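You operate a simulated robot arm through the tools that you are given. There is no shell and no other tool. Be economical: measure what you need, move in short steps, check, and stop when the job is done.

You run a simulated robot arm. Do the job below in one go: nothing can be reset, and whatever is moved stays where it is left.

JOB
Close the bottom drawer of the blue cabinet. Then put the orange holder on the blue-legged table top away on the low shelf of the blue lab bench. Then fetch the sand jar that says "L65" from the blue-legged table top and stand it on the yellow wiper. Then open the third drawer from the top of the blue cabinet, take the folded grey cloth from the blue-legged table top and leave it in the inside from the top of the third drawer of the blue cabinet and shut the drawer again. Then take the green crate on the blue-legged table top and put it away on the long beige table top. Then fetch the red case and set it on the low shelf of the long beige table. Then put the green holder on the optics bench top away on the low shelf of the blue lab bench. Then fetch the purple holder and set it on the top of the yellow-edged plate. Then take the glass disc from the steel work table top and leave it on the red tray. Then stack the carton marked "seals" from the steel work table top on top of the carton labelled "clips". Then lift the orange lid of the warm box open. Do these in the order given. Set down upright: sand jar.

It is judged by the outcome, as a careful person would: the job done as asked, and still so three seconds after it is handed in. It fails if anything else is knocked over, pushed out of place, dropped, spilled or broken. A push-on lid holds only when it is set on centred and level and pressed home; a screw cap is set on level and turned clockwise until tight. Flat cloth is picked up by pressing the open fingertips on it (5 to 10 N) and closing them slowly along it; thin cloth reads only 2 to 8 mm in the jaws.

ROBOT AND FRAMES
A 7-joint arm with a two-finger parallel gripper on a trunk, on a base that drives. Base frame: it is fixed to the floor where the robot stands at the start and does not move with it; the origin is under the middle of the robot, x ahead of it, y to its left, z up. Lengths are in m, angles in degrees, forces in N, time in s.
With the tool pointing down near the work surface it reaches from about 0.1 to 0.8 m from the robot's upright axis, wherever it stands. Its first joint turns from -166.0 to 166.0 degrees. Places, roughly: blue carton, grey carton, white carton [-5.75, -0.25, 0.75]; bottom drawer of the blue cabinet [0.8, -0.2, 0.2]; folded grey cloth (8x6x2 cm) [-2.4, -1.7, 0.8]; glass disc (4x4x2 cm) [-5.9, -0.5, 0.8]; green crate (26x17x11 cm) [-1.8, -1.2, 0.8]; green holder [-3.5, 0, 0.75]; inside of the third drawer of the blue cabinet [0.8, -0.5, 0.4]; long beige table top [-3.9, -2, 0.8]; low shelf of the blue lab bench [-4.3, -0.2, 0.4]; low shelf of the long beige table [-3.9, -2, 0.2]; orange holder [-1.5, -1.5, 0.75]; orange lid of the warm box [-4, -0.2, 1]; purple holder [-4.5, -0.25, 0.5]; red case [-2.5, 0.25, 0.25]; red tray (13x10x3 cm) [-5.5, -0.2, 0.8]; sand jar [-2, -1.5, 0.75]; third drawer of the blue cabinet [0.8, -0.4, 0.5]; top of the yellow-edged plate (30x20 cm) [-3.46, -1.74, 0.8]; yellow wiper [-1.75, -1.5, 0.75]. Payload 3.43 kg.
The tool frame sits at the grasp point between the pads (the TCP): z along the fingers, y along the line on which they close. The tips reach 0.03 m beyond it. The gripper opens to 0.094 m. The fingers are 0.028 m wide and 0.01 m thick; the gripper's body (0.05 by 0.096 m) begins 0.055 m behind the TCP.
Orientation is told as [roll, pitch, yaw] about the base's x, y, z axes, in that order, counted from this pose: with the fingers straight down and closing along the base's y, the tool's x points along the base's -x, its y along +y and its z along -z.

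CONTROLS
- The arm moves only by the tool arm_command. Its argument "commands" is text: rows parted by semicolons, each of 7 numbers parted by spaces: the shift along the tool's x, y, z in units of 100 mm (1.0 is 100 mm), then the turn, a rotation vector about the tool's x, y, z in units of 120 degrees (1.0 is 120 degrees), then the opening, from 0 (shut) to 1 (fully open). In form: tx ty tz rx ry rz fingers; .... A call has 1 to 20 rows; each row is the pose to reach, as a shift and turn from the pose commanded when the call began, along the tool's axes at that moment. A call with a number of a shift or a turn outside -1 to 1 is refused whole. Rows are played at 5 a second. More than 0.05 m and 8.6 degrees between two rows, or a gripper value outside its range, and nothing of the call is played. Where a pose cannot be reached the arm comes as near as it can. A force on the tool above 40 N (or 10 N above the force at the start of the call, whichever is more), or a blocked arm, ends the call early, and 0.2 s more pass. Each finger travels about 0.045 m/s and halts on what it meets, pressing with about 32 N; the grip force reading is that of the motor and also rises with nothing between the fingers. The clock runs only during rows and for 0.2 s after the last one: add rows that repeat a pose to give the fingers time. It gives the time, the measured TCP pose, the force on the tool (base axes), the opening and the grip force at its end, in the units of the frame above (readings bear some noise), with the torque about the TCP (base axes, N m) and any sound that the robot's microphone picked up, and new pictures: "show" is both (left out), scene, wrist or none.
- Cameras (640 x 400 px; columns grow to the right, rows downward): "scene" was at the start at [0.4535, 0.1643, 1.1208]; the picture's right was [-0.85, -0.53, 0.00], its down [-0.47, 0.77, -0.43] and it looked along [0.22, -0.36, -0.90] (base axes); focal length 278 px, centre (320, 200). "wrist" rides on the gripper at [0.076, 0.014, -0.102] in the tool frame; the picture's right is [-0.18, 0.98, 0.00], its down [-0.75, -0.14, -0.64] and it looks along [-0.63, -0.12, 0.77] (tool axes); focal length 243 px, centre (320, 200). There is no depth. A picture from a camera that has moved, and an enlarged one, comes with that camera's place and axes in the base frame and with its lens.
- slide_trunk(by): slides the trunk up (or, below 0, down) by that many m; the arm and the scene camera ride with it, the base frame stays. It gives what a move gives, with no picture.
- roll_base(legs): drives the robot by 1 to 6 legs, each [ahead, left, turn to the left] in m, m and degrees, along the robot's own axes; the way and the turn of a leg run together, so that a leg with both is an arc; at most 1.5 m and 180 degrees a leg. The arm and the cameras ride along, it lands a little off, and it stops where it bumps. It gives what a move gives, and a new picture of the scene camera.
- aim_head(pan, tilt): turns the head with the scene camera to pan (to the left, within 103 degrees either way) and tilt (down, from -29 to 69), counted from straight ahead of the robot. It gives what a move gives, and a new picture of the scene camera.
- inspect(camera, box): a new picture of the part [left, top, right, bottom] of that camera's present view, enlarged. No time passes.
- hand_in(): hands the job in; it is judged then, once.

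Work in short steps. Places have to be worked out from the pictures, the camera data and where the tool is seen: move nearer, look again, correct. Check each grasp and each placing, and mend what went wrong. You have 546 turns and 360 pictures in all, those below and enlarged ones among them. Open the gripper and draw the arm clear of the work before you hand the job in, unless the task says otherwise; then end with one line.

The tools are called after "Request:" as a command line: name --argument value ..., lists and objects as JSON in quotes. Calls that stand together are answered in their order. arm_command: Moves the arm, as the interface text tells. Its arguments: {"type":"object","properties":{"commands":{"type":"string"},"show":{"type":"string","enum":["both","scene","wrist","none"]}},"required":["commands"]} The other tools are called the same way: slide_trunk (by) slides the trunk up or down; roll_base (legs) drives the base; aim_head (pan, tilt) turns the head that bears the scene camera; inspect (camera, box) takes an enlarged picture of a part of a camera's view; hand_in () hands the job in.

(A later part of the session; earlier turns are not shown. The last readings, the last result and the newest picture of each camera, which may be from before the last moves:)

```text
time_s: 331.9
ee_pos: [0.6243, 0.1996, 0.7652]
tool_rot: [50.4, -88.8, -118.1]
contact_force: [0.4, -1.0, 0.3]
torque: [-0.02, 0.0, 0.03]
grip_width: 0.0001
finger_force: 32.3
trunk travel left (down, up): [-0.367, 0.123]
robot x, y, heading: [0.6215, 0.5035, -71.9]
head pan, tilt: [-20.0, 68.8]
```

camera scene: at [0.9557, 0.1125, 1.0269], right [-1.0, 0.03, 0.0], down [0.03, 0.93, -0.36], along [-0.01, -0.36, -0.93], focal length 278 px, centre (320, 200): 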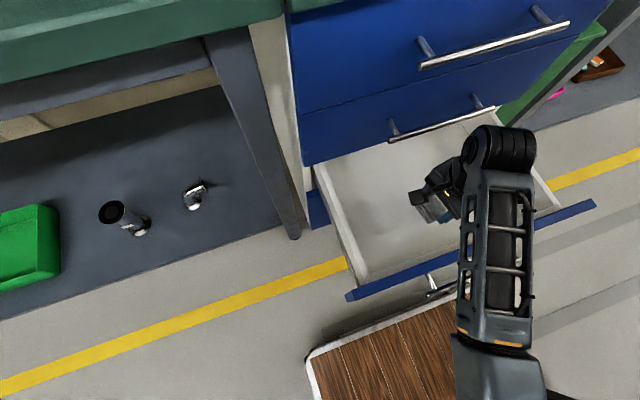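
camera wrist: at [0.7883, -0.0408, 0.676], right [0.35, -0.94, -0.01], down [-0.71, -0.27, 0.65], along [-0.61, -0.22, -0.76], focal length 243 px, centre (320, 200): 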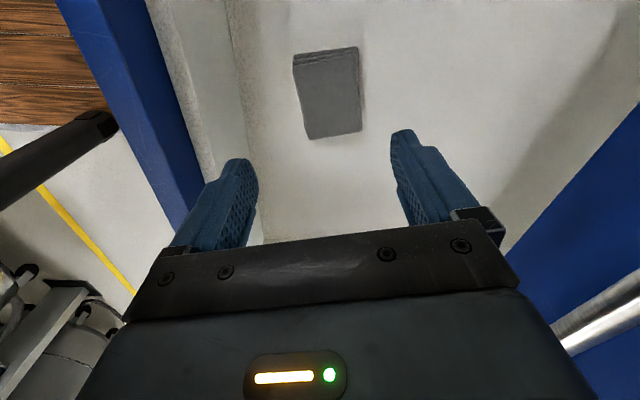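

Request:
slide_trunk --by -0.25

Request:
arm_command --commands "0 0 0.3 0 0 0 0; 0 0 0.6 0 0 0 0; 0 0 0.8 0 0 0 0; 0 0 1 0 0 0 0" --show "both"

```text
time_s: 334.4
ee_pos: [0.6172, 0.1793, 0.5128]
tool_rot: [167.5, -89.6, 123.8]
contact_force: [0.0, 0.0, -0.3]
torque: [-0.01, 0.01, -0.03]
grip_width: 0.0001
finger_force: 32.0
trunk travel left (down, up): [-0.117, 0.373]
robot x, y, heading: [0.6216, 0.4992, -71.8]
head pan, tilt: [-20.0, 68.8]
```

```text
time_s: 335.0
ee_pos: [0.6468, 0.1221, 0.5091]
tool_rot: [-125.8, -89.3, 63.5]
contact_force: [-0.7, 0.1, 0.1]
torque: [-0.01, -0.03, 0.03]
grip_width: 0.0
finger_force: 31.7
trunk travel left (down, up): [-0.117, 0.373]
robot x, y, heading: [0.6217, 0.5012, -71.6]
head pan, tilt: [-20.0, 68.8]
stopped in row 2: the arm was blocked; the commanded pose is now the measured one
camera scene: at [0.9534, 0.1114, 0.9747], right [-1.0, 0.03, 0.0], down [0.03, 0.93, -0.36], along [-0.01, -0.36, -0.93], focal length 278 px, centre (320, 200)
camera wrist: at [0.611, 0.2183, 0.4322], right [0.87, 0.46, 0.17], down [-0.42, 0.51, 0.75], along [0.25, -0.73, 0.64], focal length 243 px, centre (320, 200)
```

scene: 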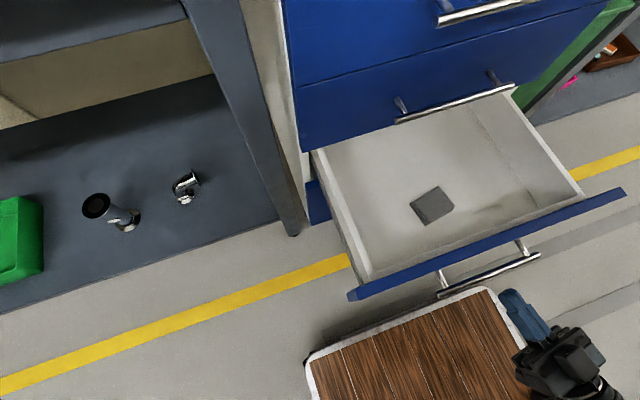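
wrist: 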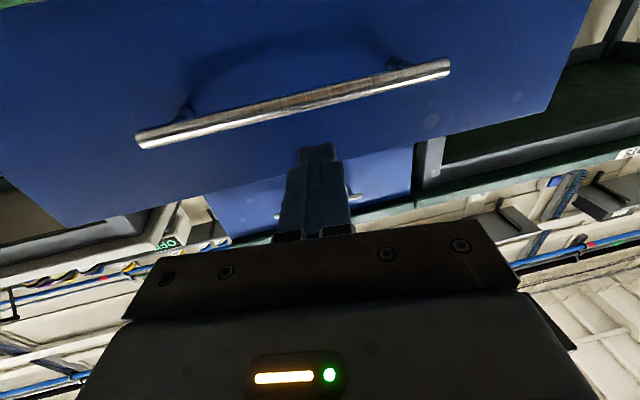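

The cloth is seen in the drawer. The arm is cramped on this side, so I'll reposition the base to the right, as in the first push, with the tool to my left.

Request:
roll_base --legs '[[-0.08, -0.18, 0]]'

Request:
arm_command --commands "0 0.3 0 0 0 0 0; 0 0.6 0 0 0 0 0; 0 0.9 0 0 0 0 0; 0 0.9 0 0 0 0 0" --show "none"

```text
time_s: 336.6
ee_pos: [0.4494, 0.1383, 0.5128]
tool_rot: [-125.6, -89.0, 63.4]
contact_force: [-0.6, 0.8, 0.2]
torque: [0.01, 0.0, 0.02]
grip_width: 0.0
finger_force: 31.9
trunk travel left (down, up): [-0.117, 0.373]
robot x, y, heading: [0.425, 0.5208, -71.9]
head pan, tilt: [-20.0, 68.8]
camera scene: at [0.7565, 0.1313, 0.9768], right [-1.0, 0.03, 0.0], down [0.03, 0.93, -0.36], along [-0.01, -0.36, -0.93], focal length 278 px, centre (320, 200)
```

scene: 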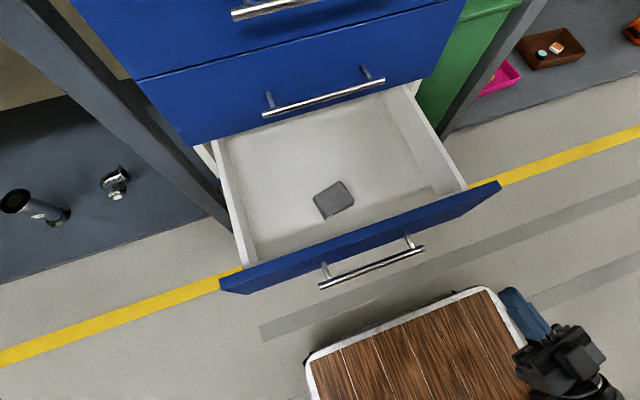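

```text
time_s: 337.3
ee_pos: [0.5022, 0.1273, 0.5213]
tool_rot: [-118.2, -83.6, 66.4]
contact_force: [1.2, 0.8, -0.8]
torque: [-0.03, -0.01, 0.0]
grip_width: 0.0
finger_force: 31.9
trunk travel left (down, up): [-0.117, 0.373]
robot x, y, heading: [0.425, 0.516, -71.6]
head pan, tilt: [-20.0, 68.8]
stopped in row 3: the arm was blocked; the commanded pose is now the measured one
```

I'll pitch the tool back up to unfold the posture, then shift left.

Request:
arm_command --commands "0 0 0 0 0.06 0 0; 0 0 0 0 0.12 0 0; 0 0 0 0 0.18 0 0; 0 0 0 0 0.24 0 0; 0 0 0 0 0.3 0 0; 0 0 0 0 0.36 0 0; 0 0 0 0 0.36 0 0" --show "none"

```text
time_s: 338.5
ee_pos: [0.4761, 0.0637, 0.5332]
tool_rot: [-25.4, -60.0, -29.8]
contact_force: [0.6, 0.2, 0.5]
torque: [-0.03, 0.01, 0.04]
grip_width: 0.0001
finger_force: 32.4
trunk travel left (down, up): [-0.117, 0.373]
robot x, y, heading: [0.4262, 0.5215, -71.7]
head pan, tilt: [-20.0, 68.8]
stopped in row 6: the arm was blocked; the commanded pose is now the measured one
```

Request:
aim_head --pan -75 --tilt 60

```text
time_s: 339.8
ee_pos: [0.4764, 0.0614, 0.5366]
tool_rot: [-26.4, -60.1, -28.7]
contact_force: [0.0, 0.6, 0.3]
torque: [0.0, 0.01, 0.0]
grip_width: 0.0
finger_force: 32.1
trunk travel left (down, up): [-0.117, 0.373]
robot x, y, heading: [0.4226, 0.5197, -72.2]
head pan, tilt: [-75.0, 60.0]
camera scene: at [0.702, 0.1505, 0.9855], right [-0.55, 0.84, 0.0], down [0.73, 0.47, -0.5], along [-0.42, -0.27, -0.87], focal length 278 px, centre (320, 200)
```

scene: 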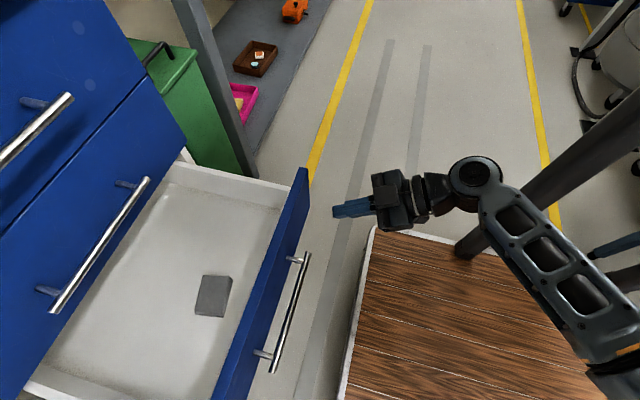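

The forearm has folded close to my right post. I'll raise the trunk for room and bring the tool upright to restore a good posture.

Request:
slide_trunk --by 0.25

Request:
arm_command --commands "0 0.1 0 -0.03 0.06 0 0; 0 0.2 0 -0.06 0.12 0 0; 0 0.3 0 -0.09 0.18 0 0; 0 0.4 0 -0.12 0.24 0 0; 0 0.5 0 -0.15 0.3 0 0; 0 0.6 0 -0.18 0.36 0 0; 0 0.7 0 -0.21 0.42 0 0; 0 0.7 0 -0.21 0.48 0 0; 0 0.7 0 -0.21 0.48 0 0" --show "none"

```text
time_s: 342.4
ee_pos: [0.4738, 0.0616, 0.7882]
tool_rot: [-26.3, -60.0, -29.1]
contact_force: [0.7, -0.3, -0.4]
torque: [-0.01, 0.01, -0.02]
grip_width: 0.0
finger_force: 32.6
trunk travel left (down, up): [-0.367, 0.123]
robot x, y, heading: [0.4253, 0.5201, -71.7]
head pan, tilt: [-75.0, 60.0]
```

```text
time_s: 344.4
ee_pos: [0.531, 0.1088, 0.7726]
tool_rot: [7.9, -3.2, -39.9]
contact_force: [1.0, -1.2, -0.1]
torque: [-0.02, 0.03, -0.02]
grip_width: 0.0001
finger_force: 32.0
trunk travel left (down, up): [-0.367, 0.123]
robot x, y, heading: [0.4191, 0.5198, -72.1]
head pan, tilt: [-75.0, 60.0]
```

Request:
arm_command --commands "-0.1 0.2 0 0.016 0.007 0.065 0; -0.2 0.4 0 0.033 0.014 0.13 0; -0.35 0.6 0 0.05 0.02 0.195 0; -0.53 0.85 0 0.066 0.027 0.26 0; -0.53 0.85 0 0.066 0.027 0.267 0" --show "none"

```text
time_s: 345.6
ee_pos: [0.625, 0.139, 0.7858]
tool_rot: [0.1, 2.3, -71.8]
contact_force: [-0.1, 0.2, -0.7]
torque: [0.01, 0.01, 0.0]
grip_width: 0.0
finger_force: 31.8
trunk travel left (down, up): [-0.367, 0.123]
robot x, y, heading: [0.4233, 0.5178, -71.7]
head pan, tilt: [-75.0, 60.0]
```

Good posture again. Pitching to horizontal.

Request:
arm_command --commands "0.1 0 0 0 -0.0625 0 0; 0.1 0 0 0 -0.125 0 0; 0.1 0 0 0 -0.1875 0 0; 0.1 0 0 0 -0.25 0 0; 0.1 0 0 0 -0.3125 0 0; 0.1 0 0 0 -0.375 0 0; 0.1 0 0 0 -0.4375 0 0; 0.1 0 0 0 -0.5 0 0; 0.1 0 0 0 -0.5625 0 0; 0.1 0 0 0 -0.625 0 0; 0.1 0 0 0 -0.6875 0 0; 0.1 0 0 0 -0.75 0 0; 0.1 0 0 0 -0.765 0 0; 0.1 0 0 0 -0.765 0 0" --show "none"

Request:
slide_trunk --by -0.27

```text
time_s: 348.6
ee_pos: [0.6227, 0.1484, 0.7863]
tool_rot: [16.2, -89.5, -87.9]
contact_force: [0.5, 0.6, 0.3]
torque: [-0.01, -0.01, -0.03]
grip_width: 0.0
finger_force: 31.6
out of reach, approached as far as the arm can: row 1, 2, 3, 4
trunk travel left (down, up): [-0.367, 0.123]
robot x, y, heading: [0.4284, 0.5201, -72.0]
head pan, tilt: [-75.0, 60.0]
```

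```text
time_s: 351.3
ee_pos: [0.6231, 0.1492, 0.5157]
tool_rot: [14.2, -89.5, -85.9]
contact_force: [0.6, 0.4, -0.4]
torque: [-0.01, -0.01, 0.01]
grip_width: 0.0
finger_force: 31.7
trunk travel left (down, up): [-0.097, 0.393]
robot x, y, heading: [0.4228, 0.5178, -71.7]
head pan, tilt: [-75.0, 60.0]
```

Aligned with the panel above its handle. I'll roll forward 7 cm and push the drawer shut.

Request:
roll_base --legs '[[0.07, 0, 0]]'

Request:
arm_command --commands "0 0 0.2 0 0 0 0; 0 0 0.4 0 0 0 0; 0 0 0.6 0 0 0 0; 0 0 0.8 0 0 0 0; 0 0 1 0 0 0 0" --show "none"

Request:
arm_command --commands "0 0 0.2 0 0 0 0; 0 0 0.4 0 0 0 0; 0 0 0.6 0 0 0 0; 0 0 0.8 0 0 0 0; 0 0 1 0 0 0 0" --show "scene"

```text
time_s: 352.3
ee_pos: [0.6446, 0.0821, 0.5172]
tool_rot: [14.3, -89.5, -86.0]
contact_force: [0.8, 0.2, -0.5]
torque: [0.02, -0.01, -0.01]
grip_width: 0.0
finger_force: 31.9
trunk travel left (down, up): [-0.097, 0.393]
robot x, y, heading: [0.4485, 0.4523, -71.8]
head pan, tilt: [-75.0, 60.0]
camera scene: at [0.7251, 0.0842, 0.966], right [-0.55, 0.84, 0.0], down [0.73, 0.47, -0.5], along [-0.42, -0.27, -0.87], focal length 278 px, centre (320, 200)
```

scene: 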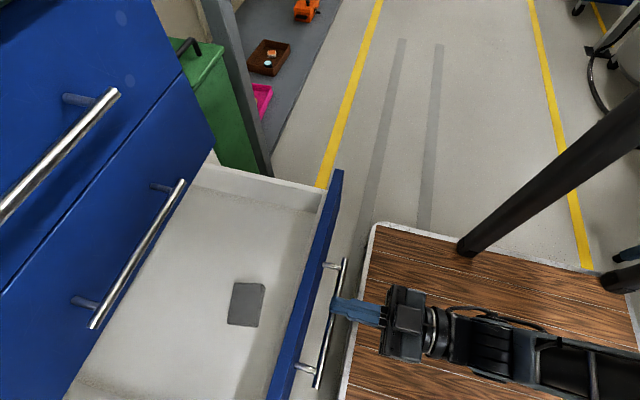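

```text
time_s: 353.5
ee_pos: [0.6751, -0.0118, 0.5158]
tool_rot: [13.4, -89.5, -85.1]
contact_force: [1.1, 0.2, -0.2]
torque: [-0.03, -0.01, 0.02]
grip_width: 0.0
finger_force: 32.3
trunk travel left (down, up): [-0.097, 0.393]
robot x, y, heading: [0.4447, 0.4562, -71.9]
head pan, tilt: [-75.0, 60.0]
```

```text
time_s: 354.7
ee_pos: [0.7074, -0.1068, 0.5141]
tool_rot: [12.0, -89.4, -83.6]
contact_force: [-0.4, -1.1, 0.2]
torque: [0.01, -0.01, 0.0]
grip_width: 0.0
finger_force: 32.7
trunk travel left (down, up): [-0.097, 0.393]
robot x, y, heading: [0.4454, 0.4528, -71.7]
head pan, tilt: [-75.0, 60.0]
camera scene: at [0.7251, 0.0842, 0.966], right [-0.55, 0.84, 0.0], down [0.73, 0.47, -0.5], along [-0.42, -0.27, -0.87], focal length 278 px, centre (320, 200)
```

scene: 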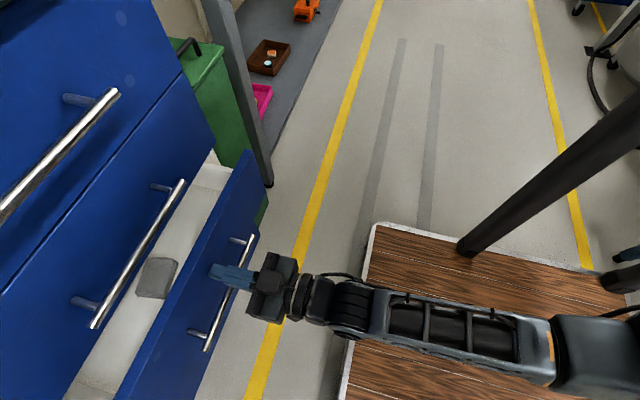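

Request:
arm_command --commands "0 0 0.2 0 0 0 0; 0 0 0.4 0 0 0 0; 0 0 0.55 0 0 0 0; 0 0 0.7 0 0 0 0; 0 0 0.8 0 0 0 0; 0 0 0.9 0 0 0 0; 0 0 1 0 0 0 0" --show "scene"

```text
time_s: 356.0
ee_pos: [0.7337, -0.1847, 0.5147]
tool_rot: [9.2, -89.6, -81.0]
contact_force: [-5.0, 11.9, 4.9]
torque: [-0.32, -0.02, -0.08]
grip_width: 0.0
finger_force: 32.0
trunk travel left (down, up): [-0.097, 0.393]
robot x, y, heading: [0.4479, 0.4561, -71.6]
head pan, tilt: [-75.0, 60.0]
stopped in row 6: the force on the tool passed its limit at 63 N (the readings are from after the stop); the commanded pose is now the measured one
camera scene: at [0.7249, 0.0846, 0.9661], right [-0.55, 0.84, 0.0], down [0.73, 0.47, -0.5], along [-0.42, -0.27, -0.87], focal length 278 px, centre (320, 200)
```

scene: 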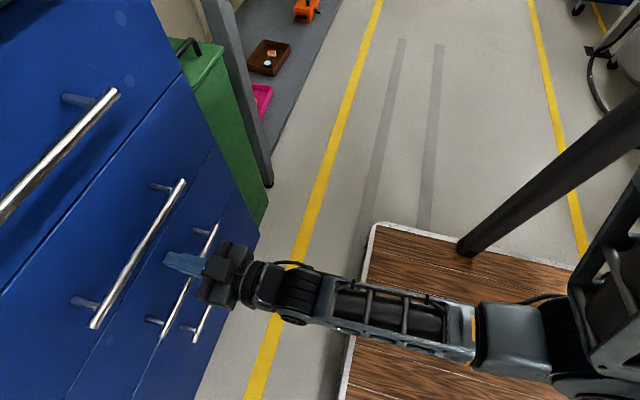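

The third drawer is shut flush with the cloth inside. I'll retract, pitch the tool down, raise the trunk and head back to the blue-legged table for the green crate.

Request:
arm_command --commands "0 0 -0.4 0 0 0 0; 0 0 -0.8 0 0 0 0; 0 0 -1 0 0 0 0" --show "none"

Request:
arm_command --commands "0 0 -0.4 0 0 0 0; 0 0 -0.8 0 0 0 0; 0 0 -1 0 0 0 0" --show "none"

Request:
slide_trunk --by 0.39

Request:
arm_command --commands "0 0 0 0 0.06 0 0.5; 0 0 0 0 0.12 0 1; 0 0 0 0 0.18 0 1; 0 0 0 0 0.24 0 1; 0 0 0 0 0.3 0 1; 0 0 0 0 0.36 0 1; 0 0 0 0 0.42 0 1; 0 0 0 0 0.48 0 1; 0 0 0 0 0.54 0 1; 0 0 0 0 0.6 0 1; 0 0 0 0 0.66 0 1; 0 0 0 0 0.72 0 1; 0 0 0 0 0.745 0 1" --show "none"

Request:
roll_base --legs '[[-0.03, -1.4, 0], [0, -1.15, 0]]'

Request:
aim_head --pan -20 --tilt 50

```text
time_s: 356.8
ee_pos: [0.7008, -0.0881, 0.5143]
tool_rot: [11.0, -89.5, -82.7]
contact_force: [0.2, 0.2, 0.6]
torque: [0.02, -0.04, -0.04]
grip_width: 0.0003
finger_force: 32.0
trunk travel left (down, up): [-0.097, 0.393]
robot x, y, heading: [0.4467, 0.4527, -71.8]
head pan, tilt: [-75.0, 60.0]
```

```text
time_s: 357.6
ee_pos: [0.6707, 0.0055, 0.5157]
tool_rot: [12.8, -89.5, -84.6]
contact_force: [0.4, -0.7, -0.5]
torque: [-0.02, -0.01, -0.02]
grip_width: 0.0
finger_force: 32.2
trunk travel left (down, up): [-0.097, 0.393]
robot x, y, heading: [0.4462, 0.4556, -72.4]
head pan, tilt: [-75.0, 60.0]
```

```text
time_s: 361.4
ee_pos: [0.6703, 0.006, 0.9055]
tool_rot: [11.2, -89.4, -82.8]
contact_force: [0.2, -0.5, -0.1]
torque: [0.0, -0.01, -0.03]
grip_width: 0.0
finger_force: 32.0
trunk travel left (down, up): [-0.487, 0.003]
robot x, y, heading: [0.4463, 0.454, -71.9]
head pan, tilt: [-75.0, 60.0]
```

```text
time_s: 364.2
ee_pos: [0.6689, 0.0059, 0.9042]
tool_rot: [0.2, 0.0, -71.8]
contact_force: [-0.1, 0.4, 0.2]
torque: [0.0, -0.01, 0.01]
grip_width: 0.0937
finger_force: 0.1
trunk travel left (down, up): [-0.487, 0.003]
robot x, y, heading: [0.4448, 0.457, -71.9]
head pan, tilt: [-75.0, 60.0]
```

```text
time_s: 376.6
ee_pos: [-1.7627, -0.7556, 0.9063]
tool_rot: [0.1, -0.1, -71.7]
contact_force: [-0.8, 0.5, -0.2]
torque: [0.0, 0.03, -0.03]
grip_width: 0.094
finger_force: 0.0
trunk travel left (down, up): [-0.487, 0.003]
robot x, y, heading: [-1.9889, -0.3073, -71.9]
head pan, tilt: [-75.0, 60.0]
camera scene: at [-1.7078, -0.6761, 1.356], right [-0.55, 0.84, 0.0], down [0.73, 0.47, -0.5], along [-0.42, -0.27, -0.87], focal length 278 px, centre (320, 200)
```

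scene: 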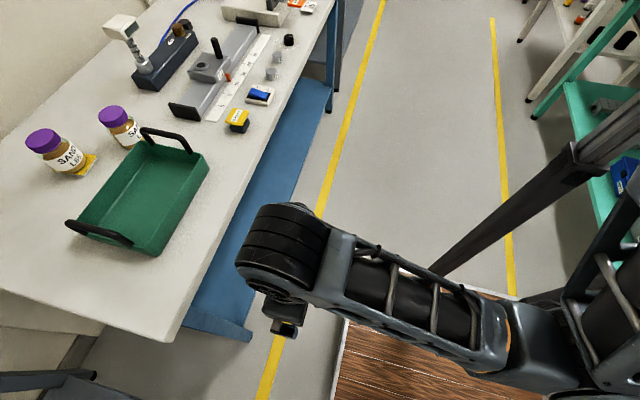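

```text
time_s: 377.9
ee_pos: [-1.7623, -0.7552, 0.9056]
tool_rot: [0.1, -0.1, -71.7]
contact_force: [-0.1, -0.6, -0.3]
torque: [-0.01, -0.02, 0.0]
grip_width: 0.0941
finger_force: 0.1
trunk travel left (down, up): [-0.487, 0.003]
robot x, y, heading: [-1.9871, -0.3099, -71.9]
head pan, tilt: [-20.0, 50.0]
camera scene: at [-1.6545, -0.7167, 1.3685], right [-1.0, 0.03, 0.0], down [0.03, 0.77, -0.64], along [-0.02, -0.64, -0.77], focal length 278 px, centre (320, 200)
```

scene: 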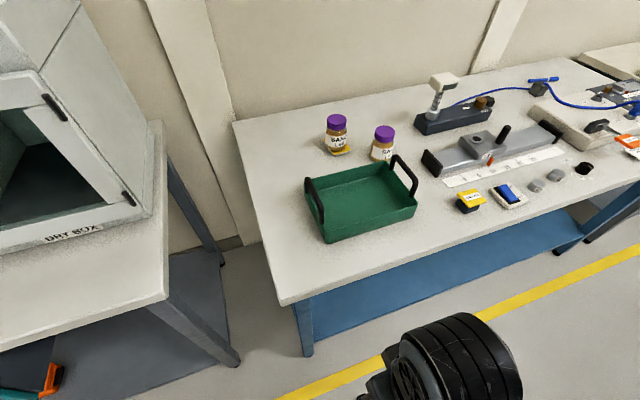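

Request:
inspect --camera "scene" --box '[280, 100, 440, 250]'

```text
2.67 times, centred on (360, 175) of scene
camera zoom: at [-1.6545, -0.7167, 1.3685], right [-1.0, 0.03, 0.0], down [0.03, 0.77, -0.64], along [-0.02, -0.64, -0.77], focal length 741 px, centre (213, 267)
```

zoom: 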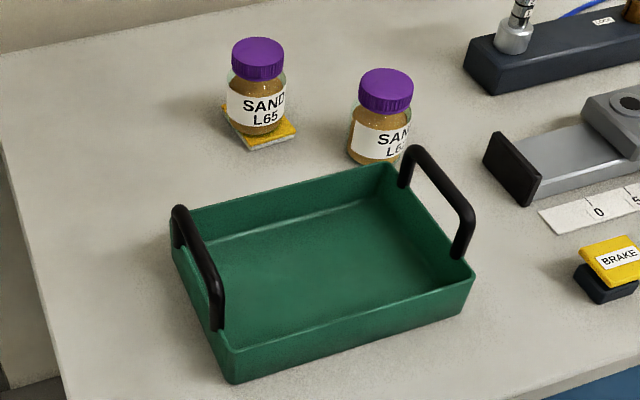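

Crate measured: front wall middle at about (-1.79, -1.092), rim z ≈ 0.853. I'll drive up 20 cm and place the jaws over the front wall's middle.

Request:
roll_base --legs '[[0.2, 0, 0]]'

Request:
arm_command --commands "-0.2 -0.33 0 0 0 0 1; -0.4 -0.66 0 0 0 0 1; -0.5 -0.95 0 0 0 0 1; -0.5 -0.95 0 0 0 0 1" --show "none"

```text
time_s: 379.5
ee_pos: [-1.7003, -0.9454, 0.9055]
tool_rot: [0.1, -0.1, -71.8]
contact_force: [-0.4, 0.1, -0.1]
torque: [0.01, 0.02, -0.01]
grip_width: 0.0936
finger_force: 0.0
trunk travel left (down, up): [-0.487, 0.003]
robot x, y, heading: [-1.926, -0.5009, -72.1]
head pan, tilt: [-20.0, 50.0]
camera scene: at [-1.5925, -0.9074, 1.3686], right [-1.0, 0.03, 0.0], down [0.03, 0.77, -0.64], along [-0.02, -0.64, -0.77], focal length 278 px, centre (320, 200)
```

scene: 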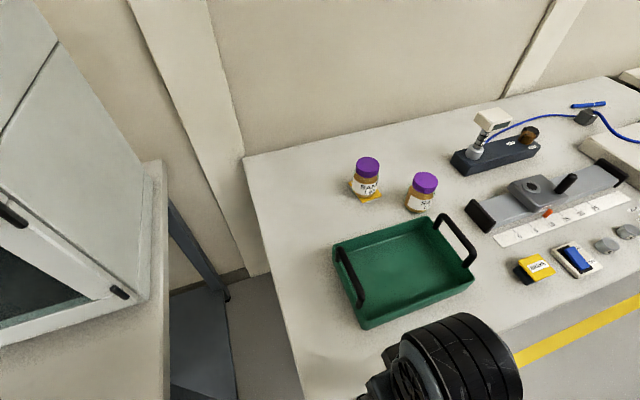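

```text
time_s: 380.5
ee_pos: [-1.7761, -1.0227, 0.9062]
tool_rot: [0.0, -0.1, -71.6]
contact_force: [-0.6, -0.2, -0.1]
torque: [0.03, -0.01, -0.01]
grip_width: 0.094
finger_force: 0.1
trunk travel left (down, up): [-0.487, 0.003]
robot x, y, heading: [-1.9227, -0.4987, -72.0]
head pan, tilt: [-20.0, 50.0]
```

Now I'll yaw the tool 90° so the jaws straddle the wall.

Request:
arm_command --commands "0 0 0 0 0 0.065 1; 0 0 0 0 0 0.13 1; 0 0 0 0 0 0.195 1; 0 0 0 0 0 0.26 1; 0 0 0 0 0 0.325 1; 0 0 0 0 0 0.39 1; 0 0 0 0 0 0.455 1; 0 0 0 0 0 0.52 1; 0 0 0 0 0 0.585 1; 0 0 0 0 0 0.65 1; 0 0 0 0 0 0.715 1; 0 0 0 0 0 0.75 1; 0 0 0 0 0 0.75 1" --show "both"

```text
time_s: 383.3
ee_pos: [-1.7757, -1.0233, 0.9058]
tool_rot: [0.0, 0.1, -161.9]
contact_force: [-0.6, -0.3, 0.6]
torque: [0.0, 0.0, 0.02]
grip_width: 0.0939
finger_force: 0.2
trunk travel left (down, up): [-0.487, 0.003]
robot x, y, heading: [-1.9245, -0.4981, -71.7]
head pan, tilt: [-20.0, 50.0]
camera scene: at [-1.5925, -0.9074, 1.3685], right [-1.0, 0.03, 0.0], down [0.03, 0.77, -0.64], along [-0.02, -0.64, -0.77], focal length 278 px, centre (320, 200)
camera wrist: at [-1.6996, -1.0117, 1.0079], right [0.13, -0.99, 0.0], down [-0.76, -0.1, 0.64], along [-0.63, -0.09, -0.77], focal length 243 px, centre (320, 200)
```

scene: 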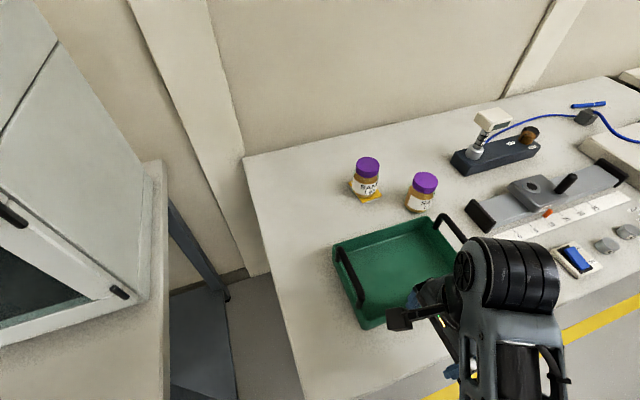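
wrist: 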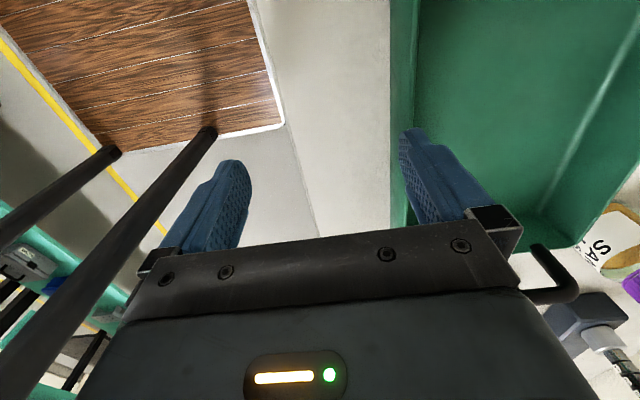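

The front wall rim is about 5 cm ahead. I'll shift over it and lower so one finger is inside and one outside.

Request:
arm_command --commands "-0.2 0.27 0 0 0 0 1; -0.33 0.53 0 0 0 0 1; -0.33 0.53 0 0 0 0 1" --show "wrist"

```text
time_s: 384.1
ee_pos: [-1.7903, -1.0826, 0.904]
tool_rot: [0.0, 0.1, -161.8]
contact_force: [-0.5, 1.2, 0.5]
torque: [0.02, 0.02, 0.05]
grip_width: 0.0942
finger_force: 0.0
trunk travel left (down, up): [-0.487, 0.003]
robot x, y, heading: [-1.9272, -0.5027, -72.2]
head pan, tilt: [-20.0, 50.0]
camera wrist: at [-1.7148, -1.0718, 1.0074], right [0.13, -0.99, 0.0], down [-0.76, -0.1, 0.64], along [-0.63, -0.09, -0.77], focal length 243 px, centre (320, 200)
```

wrist: 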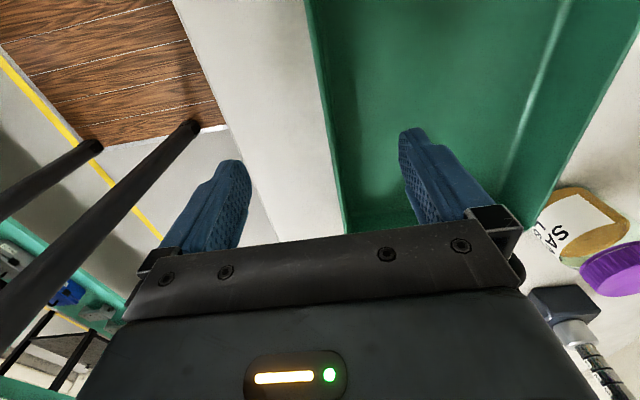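

Centred on the wall. Lowering.

Request:
arm_command --commands "0 0.03 0.3 0 0 0 1; 0 0.03 0.5 0 0 0 1; 0 0.03 0.6 0 0 0 1; 0 0.03 0.65 0 0 0 1" --show "wrist"

```text
time_s: 385.1
ee_pos: [-1.789, -1.086, 0.8388]
tool_rot: [0.0, 0.0, -161.8]
contact_force: [0.5, 0.5, 0.3]
torque: [0.02, 0.0, 0.03]
grip_width: 0.0937
finger_force: 0.0
trunk travel left (down, up): [-0.487, 0.003]
robot x, y, heading: [-1.9261, -0.4987, -72.0]
head pan, tilt: [-20.0, 50.0]
camera wrist: at [-1.7136, -1.0752, 0.9428], right [0.13, -0.99, 0.0], down [-0.76, -0.1, 0.64], along [-0.63, -0.09, -0.77], focal length 243 px, centre (320, 200)
```

wrist: 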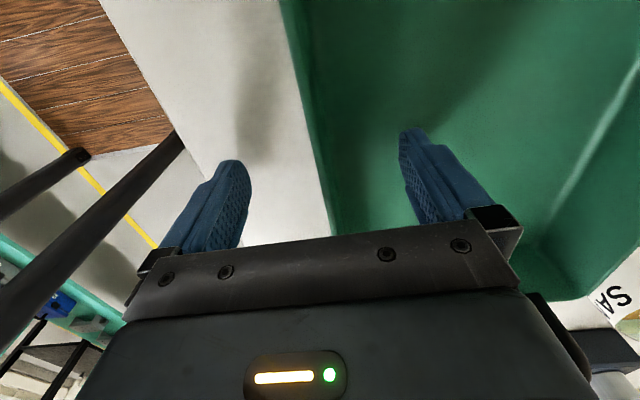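

Request:
arm_command --commands "0 0 0 0 0 0 0.7; 0 0 0 0 0 0 0.4; 0 0 0 0 0 0 0.2; 0 0 0 0 0 0 0; 0 0 0 0 0 0 0; 0 0 0 0 0 0 0; 0 0 0 0 0 0 0; 0 0 0 0 0 0 0" --show "wrist"

```text
time_s: 386.9
ee_pos: [-1.789, -1.0873, 0.8398]
tool_rot: [0.0, 0.1, -161.7]
contact_force: [1.0, -1.7, 2.1]
torque: [0.06, 0.09, 0.02]
grip_width: 0.0081
finger_force: 32.3
trunk travel left (down, up): [-0.487, 0.003]
robot x, y, heading: [-1.9218, -0.4999, -71.9]
head pan, tilt: [-20.0, 50.0]
camera wrist: at [-1.7135, -1.0752, 0.9431], right [0.13, -0.99, 0.0], down [-0.76, -0.1, 0.64], along [-0.63, -0.09, -0.77], focal length 243 px, centre (320, 200)
```

wrist: 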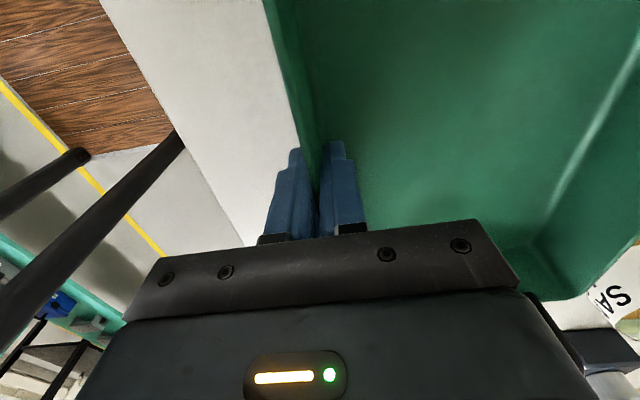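

Gripped the wall (8 mm). Lifting slowly.

Request:
arm_command --commands "0 0 -0.1 0 0 0 0; 0 0 -0.2 0 0 0 0; 0 0 -0.3 0 0 0 0; 0 0 -0.4 0 0 0 0; 0 0 -0.5 0 0 0 0; 0 0 -0.6 0 0 0 0" --show "both"

```text
time_s: 388.3
ee_pos: [-1.79, -1.0866, 0.8995]
tool_rot: [0.1, 0.0, -162.0]
contact_force: [-0.4, -1.1, -5.3]
torque: [0.43, 0.12, -0.03]
grip_width: 0.0082
finger_force: 31.8
trunk travel left (down, up): [-0.487, 0.003]
robot x, y, heading: [-1.9243, -0.4979, -71.9]
head pan, tilt: [-20.0, 50.0]
camera scene: at [-1.5928, -0.9076, 1.3685], right [-1.0, 0.03, 0.0], down [0.03, 0.77, -0.64], along [-0.02, -0.64, -0.77], focal length 278 px, centre (320, 200)
camera wrist: at [-1.7145, -1.075, 1.0032], right [0.13, -0.99, 0.0], down [-0.76, -0.1, 0.64], along [-0.64, -0.08, -0.77], focal length 243 px, centre (320, 200)
```

scene: 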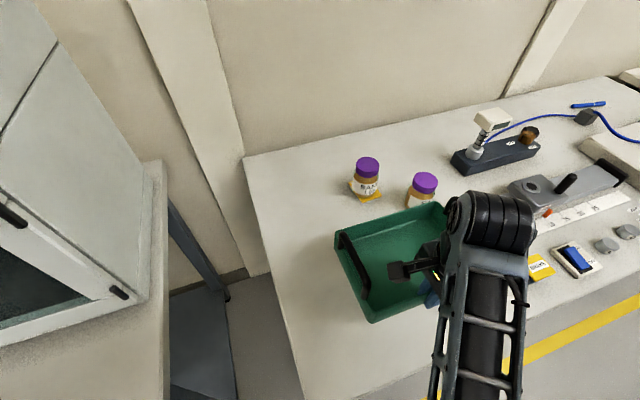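
wrist: 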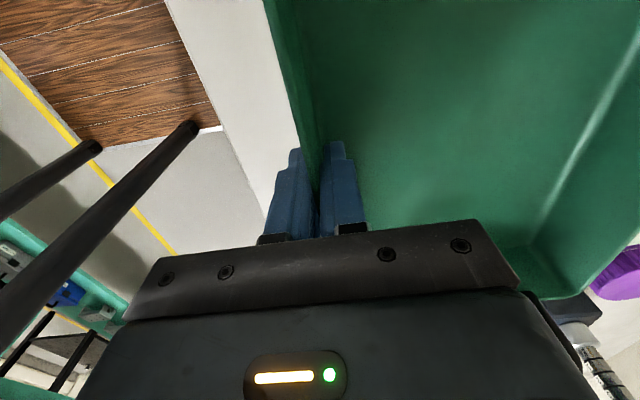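

The crate is held level. I'll draw it toward me and back the base off.

Request:
arm_command --commands "0 -0.3 0 0 0 0 0; 0 -0.6 0 0 0 0 0; 0 -0.9 0 0 0 0 0" --show "none"

Request:
roll_base --legs '[[-0.26, 0, 0]]'

Request:
aim_head --pan -70 --tilt 40

```text
time_s: 389.1
ee_pos: [-1.8178, -1.0011, 0.8997]
tool_rot: [0.1, 0.1, -161.8]
contact_force: [0.0, -0.4, -5.6]
torque: [0.42, 0.09, 0.01]
grip_width: 0.0086
finger_force: 32.2
trunk travel left (down, up): [-0.487, 0.003]
robot x, y, heading: [-1.9266, -0.4993, -71.8]
head pan, tilt: [-20.0, 50.0]
```

```text
time_s: 390.9
ee_pos: [-1.8974, -0.7526, 0.8989]
tool_rot: [0.1, 0.1, -161.7]
contact_force: [-1.4, -0.1, -5.5]
torque: [0.44, 0.08, -0.01]
grip_width: 0.0085
finger_force: 31.7
trunk travel left (down, up): [-0.487, 0.003]
robot x, y, heading: [-2.0055, -0.2487, -71.7]
head pan, tilt: [-20.0, 50.0]
camera scene: at [-1.6726, -0.6601, 1.3684], right [-1.0, 0.03, 0.0], down [0.02, 0.77, -0.64], along [-0.02, -0.64, -0.77], focal length 278 px, centre (320, 200)
```

scene: 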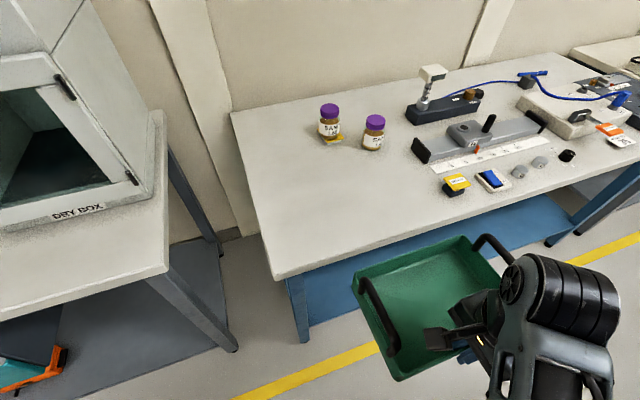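

```text
time_s: 392.1
ee_pos: [-1.8978, -0.7536, 0.8993]
tool_rot: [0.1, 0.2, -161.7]
contact_force: [0.6, 0.7, -5.3]
torque: [0.42, 0.1, 0.0]
grip_width: 0.0081
finger_force: 32.4
trunk travel left (down, up): [-0.487, 0.003]
robot x, y, heading: [-2.0036, -0.2515, -71.6]
head pan, tilt: [-70.0, 40.0]
camera scene: at [-1.737, -0.6356, 1.3826], right [-0.62, 0.79, 0.0], down [0.5, 0.4, -0.77], along [-0.6, -0.47, -0.64], focal length 278 px, centre (320, 200)
```

scene: 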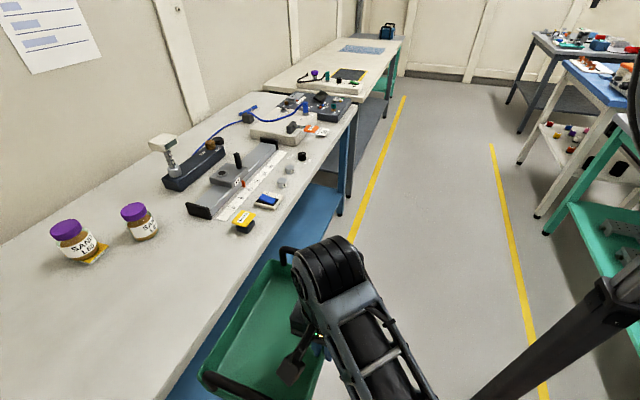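

The crate clears the table. I'll sidestep right down the corridor to the long beige table.

Request:
roll_base --legs '[[0, -1.3, 0], [0, -0.8, 0]]'

Request:
aim_head --pan -20 --tilt 45

```text
time_s: 402.5
ee_pos: [-3.8863, -1.4033, 0.8993]
tool_rot: [0.1, 0.0, -161.8]
contact_force: [-0.2, 0.6, -5.6]
torque: [0.41, 0.13, -0.03]
grip_width: 0.0087
finger_force: 31.8
trunk travel left (down, up): [-0.487, 0.003]
robot x, y, heading: [-3.9887, -0.9029, -71.7]
head pan, tilt: [-70.0, 40.0]
camera scene: at [-3.7249, -1.2872, 1.3826], right [-0.62, 0.79, 0.0], down [0.51, 0.4, -0.77], along [-0.6, -0.47, -0.64], focal length 278 px, centre (320, 200)
```

scene: 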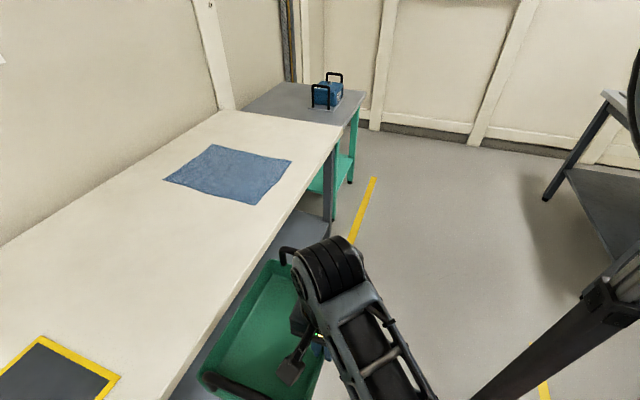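

```text
time_s: 403.7
ee_pos: [-3.8856, -1.4045, 0.9005]
tool_rot: [0.0, 0.1, -161.7]
contact_force: [-0.8, -0.7, -5.3]
torque: [0.46, 0.08, -0.02]
grip_width: 0.0082
finger_force: 32.3
trunk travel left (down, up): [-0.487, 0.003]
robot x, y, heading: [-3.9973, -0.9028, -72.0]
head pan, tilt: [-20.0, 45.0]
camera scene: at [-3.6607, -1.316, 1.3754], right [-1.0, 0.03, 0.0], down [0.02, 0.71, -0.71], along [-0.02, -0.71, -0.71], focal length 278 px, centre (320, 200)
```

scene: 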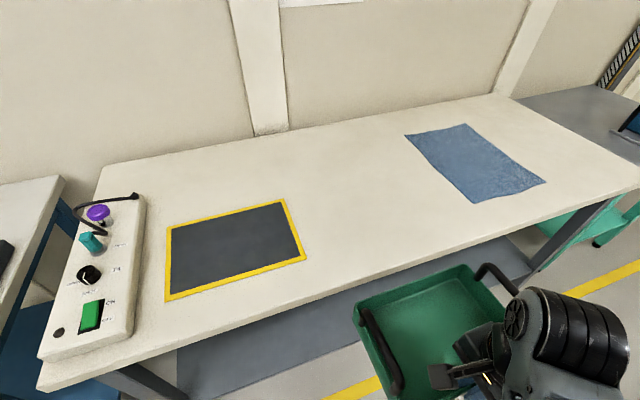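

The free strip is between the yellow-edged plate and the blue mat. I'll bring the crate over it.

Request:
roll_base --legs '[[0, -0.11, 0], [0.3, 0, 0]]'

Request:
aim_head --pan -25 --tilt 60

```text
time_s: 406.5
ee_pos: [-3.8967, -1.7241, 0.8998]
tool_rot: [0.0, 0.0, -161.6]
contact_force: [0.7, -1.1, -5.3]
torque: [0.44, 0.1, 0.02]
grip_width: 0.0081
finger_force: 32.3
trunk travel left (down, up): [-0.487, 0.003]
robot x, y, heading: [-4.0041, -1.2231, -71.8]
head pan, tilt: [-20.0, 45.0]
camera scene: at [-3.6716, -1.6364, 1.3754], right [-1.0, 0.03, 0.0], down [0.02, 0.71, -0.71], along [-0.02, -0.71, -0.71], focal length 278 px, centre (320, 200)
```

scene: 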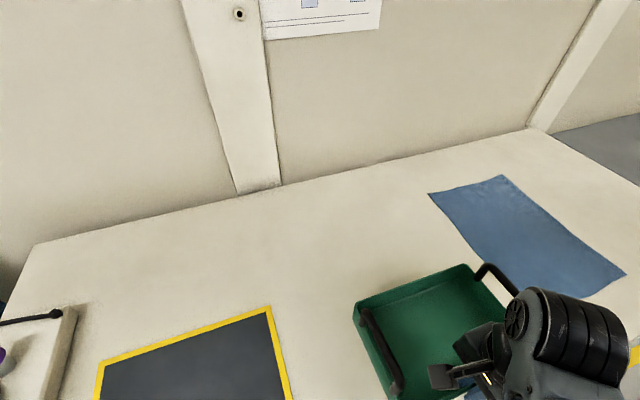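

```text
time_s: 407.3
ee_pos: [-3.8954, -1.7251, 0.9001]
tool_rot: [0.2, 0.1, -161.7]
contact_force: [-0.3, 0.3, -5.5]
torque: [0.44, 0.1, 0.02]
grip_width: 0.0084
finger_force: 31.6
trunk travel left (down, up): [-0.487, 0.003]
robot x, y, heading: [-4.0012, -1.2206, -71.7]
head pan, tilt: [-25.0, 60.0]
camera scene: at [-3.6769, -1.6214, 1.3559], right [-0.99, 0.12, 0.0], down [0.1, 0.86, -0.5], along [-0.06, -0.5, -0.87], focal length 278 px, centre (320, 200)
```

scene: 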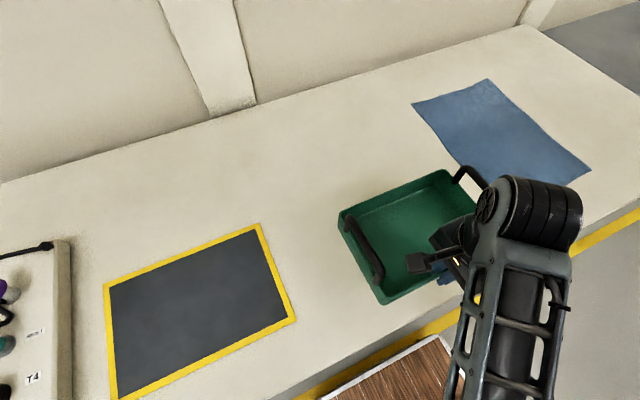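

Room is fine. I'll shift slightly and lower to the table.

Request:
arm_command --commands "0.15 0.3 0 0 0 0 0; 0.3 0.55 0 0 0 0 0; 0.3 0.55 0.2 0 0 0 0; 0.3 0.55 0.35 0 0 0 0; 0.3 0.55 0.42 0 0 0 0; 0.3 0.55 0.46 0 0 0 0; 0.3 0.55 0.5 0 0 0 0; 0.3 0.55 0.53 0 0 0 0; 0.3 0.55 0.56 0 0 0 0; 0.3 0.55 0.58 0 0 0 0; 0.3 0.55 0.6 0 0 0 0; 0.3 0.55 0.62 0 0 0 0" --show "scene"

```text
time_s: 409.9
ee_pos: [-3.8507, -1.768, 0.8418]
tool_rot: [0.3, 0.0, -161.7]
contact_force: [4.1, 0.7, 28.3]
torque: [0.36, 0.19, -0.14]
grip_width: 0.0086
finger_force: 32.1
trunk travel left (down, up): [-0.487, 0.003]
robot x, y, heading: [-4.0043, -1.2213, -71.7]
head pan, tilt: [-25.0, 60.0]
camera scene: at [-3.6769, -1.6207, 1.3568], right [-0.99, 0.12, 0.0], down [0.1, 0.86, -0.5], along [-0.06, -0.5, -0.87], focal length 278 px, centre (320, 200)
```

scene: 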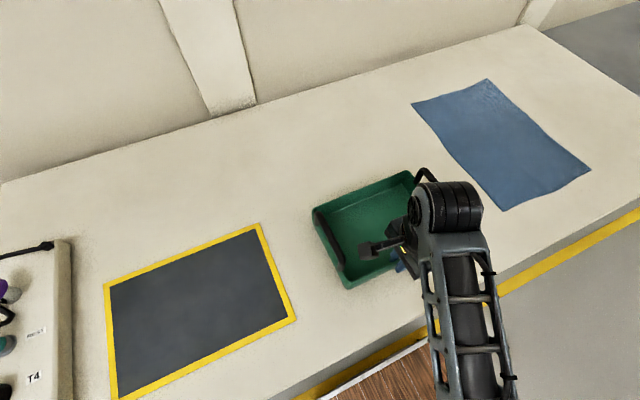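

It's down on the table. Releasing and lifting out.

Request:
arm_command --commands "0 0 -0.02 0 0 0 0.2; 0 0 -0.02 0 0 0 0.5; 0 0 -0.02 0 0 0 0.5; 0 0 -0.02 0 0 0 0.5; 0 0 -0.3 0 0 0 0.5; 0 0 -0.6 0 0 0 0.5" --show "scene"

```text
time_s: 411.3
ee_pos: [-3.8521, -1.768, 0.8975]
tool_rot: [0.1, 0.2, -161.6]
contact_force: [-0.6, -0.3, 0.9]
torque: [0.02, -0.01, -0.02]
grip_width: 0.0473
finger_force: 0.1
trunk travel left (down, up): [-0.487, 0.003]
robot x, y, heading: [-4.0047, -1.2237, -71.8]
head pan, tilt: [-25.0, 60.0]
camera scene: at [-3.6775, -1.6216, 1.3559], right [-0.99, 0.12, 0.0], down [0.1, 0.86, -0.5], along [-0.06, -0.5, -0.87], focal length 278 px, centre (320, 200)
```

scene: 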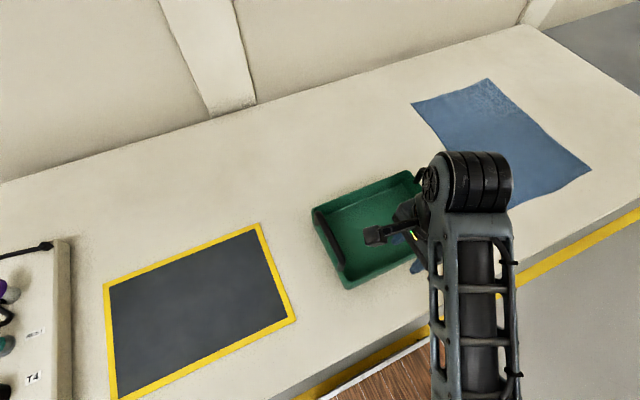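

The crate is put away. I'll back off, unwind the tool, and on the way to the red case restore L62 to where it stood.

Request:
roll_base --legs '[[-0.3, 0, 0]]'

Request:
arm_command --commands "0 0 0 0 0 -0.065 1; 0 0 0 0 0 -0.13 1; 0 0 0 0 0 -0.195 1; 0 0 0 0 0 -0.26 1; 0 0 0 0 0 -0.325 1; 0 0 0 0 0 -0.39 1; 0 0 0 0 0 -0.455 1; 0 0 0 0 0 -0.52 1; 0 0 0 0 0 -0.585 1; 0 0 0 0 0 -0.65 1; 0 0 0 0 0 -0.715 1; 0 0 0 0 0 -0.75 1; 0 0 0 0 0 -0.75 1" --show "none"

Request:
roll_base --legs '[[0, 1.2, 0], [0, 1.0, 0]]'

Request:
aim_head --pan -20 --tilt 45

```text
time_s: 413.3
ee_pos: [-3.9433, -1.4834, 0.8987]
tool_rot: [0.0, 0.0, -161.6]
contact_force: [0.4, -0.8, -0.8]
torque: [-0.02, 0.03, 0.01]
grip_width: 0.0469
finger_force: 0.1
trunk travel left (down, up): [-0.487, 0.003]
robot x, y, heading: [-4.1032, -0.938, -71.4]
head pan, tilt: [-25.0, 60.0]
camera scene: at [-3.7698, -1.3363, 1.3559], right [-0.99, 0.12, 0.0], down [0.1, 0.86, -0.5], along [-0.06, -0.5, -0.87], focal length 278 px, centre (320, 200)
```

scene: 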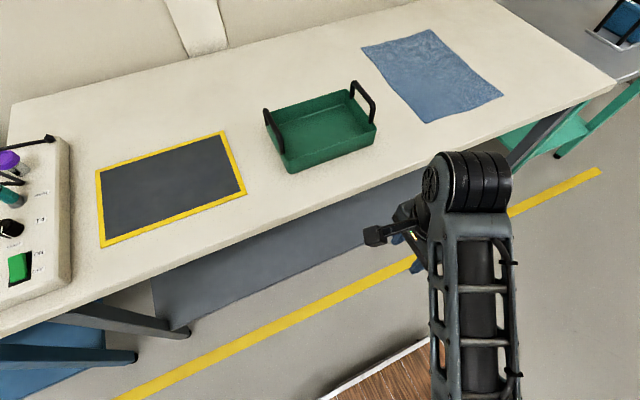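

```text
time_s: 416.1
ee_pos: [-3.943, -1.4837, 0.8976]
tool_rot: [0.1, -0.2, -71.4]
contact_force: [-0.3, 1.0, -0.8]
torque: [-0.02, -0.01, -0.02]
grip_width: 0.0941
finger_force: 0.1
trunk travel left (down, up): [-0.487, 0.003]
robot x, y, heading: [-4.099, -0.9387, -71.6]
head pan, tilt: [-25.0, 60.0]
```

```text
time_s: 427.0
ee_pos: [-1.857, -0.7902, 0.8988]
tool_rot: [0.1, -0.1, -71.4]
contact_force: [0.3, -0.7, 0.0]
torque: [0.0, 0.0, 0.03]
grip_width: 0.094
finger_force: 0.2
trunk travel left (down, up): [-0.487, 0.003]
robot x, y, heading: [-2.0161, -0.2447, -71.6]
head pan, tilt: [-25.0, 60.0]
camera scene: at [-1.6837, -0.6421, 1.356], right [-0.99, 0.11, 0.0], down [0.1, 0.86, -0.5], along [-0.06, -0.5, -0.87], focal length 278 px, centre (320, 200)
```

scene: 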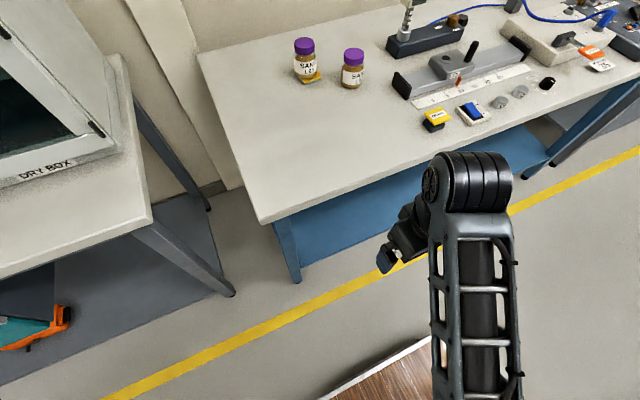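

```text
time_s: 427.7
ee_pos: [-1.8561, -0.7902, 0.8975]
tool_rot: [0.1, -0.2, -71.3]
contact_force: [-0.4, 0.4, -0.4]
torque: [0.0, 0.0, 0.0]
grip_width: 0.0938
finger_force: 0.0
trunk travel left (down, up): [-0.487, 0.003]
robot x, y, heading: [-2.0172, -0.2446, -71.2]
head pan, tilt: [-20.0, 45.0]
camera scene: at [-1.6783, -0.6571, 1.3754], right [-1.0, 0.03, 0.0], down [0.02, 0.71, -0.71], along [-0.02, -0.71, -0.71], focal length 278 px, centre (320, 200)
```

scene: 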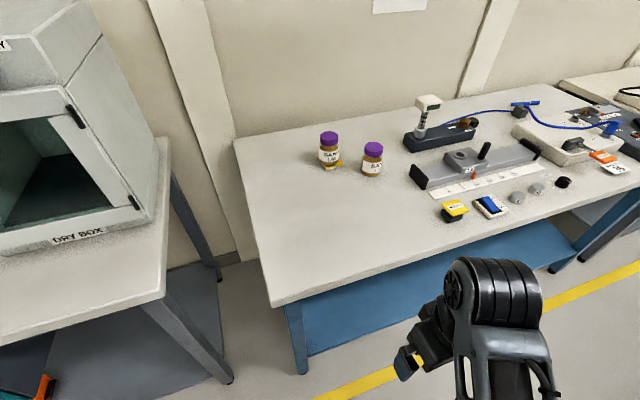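

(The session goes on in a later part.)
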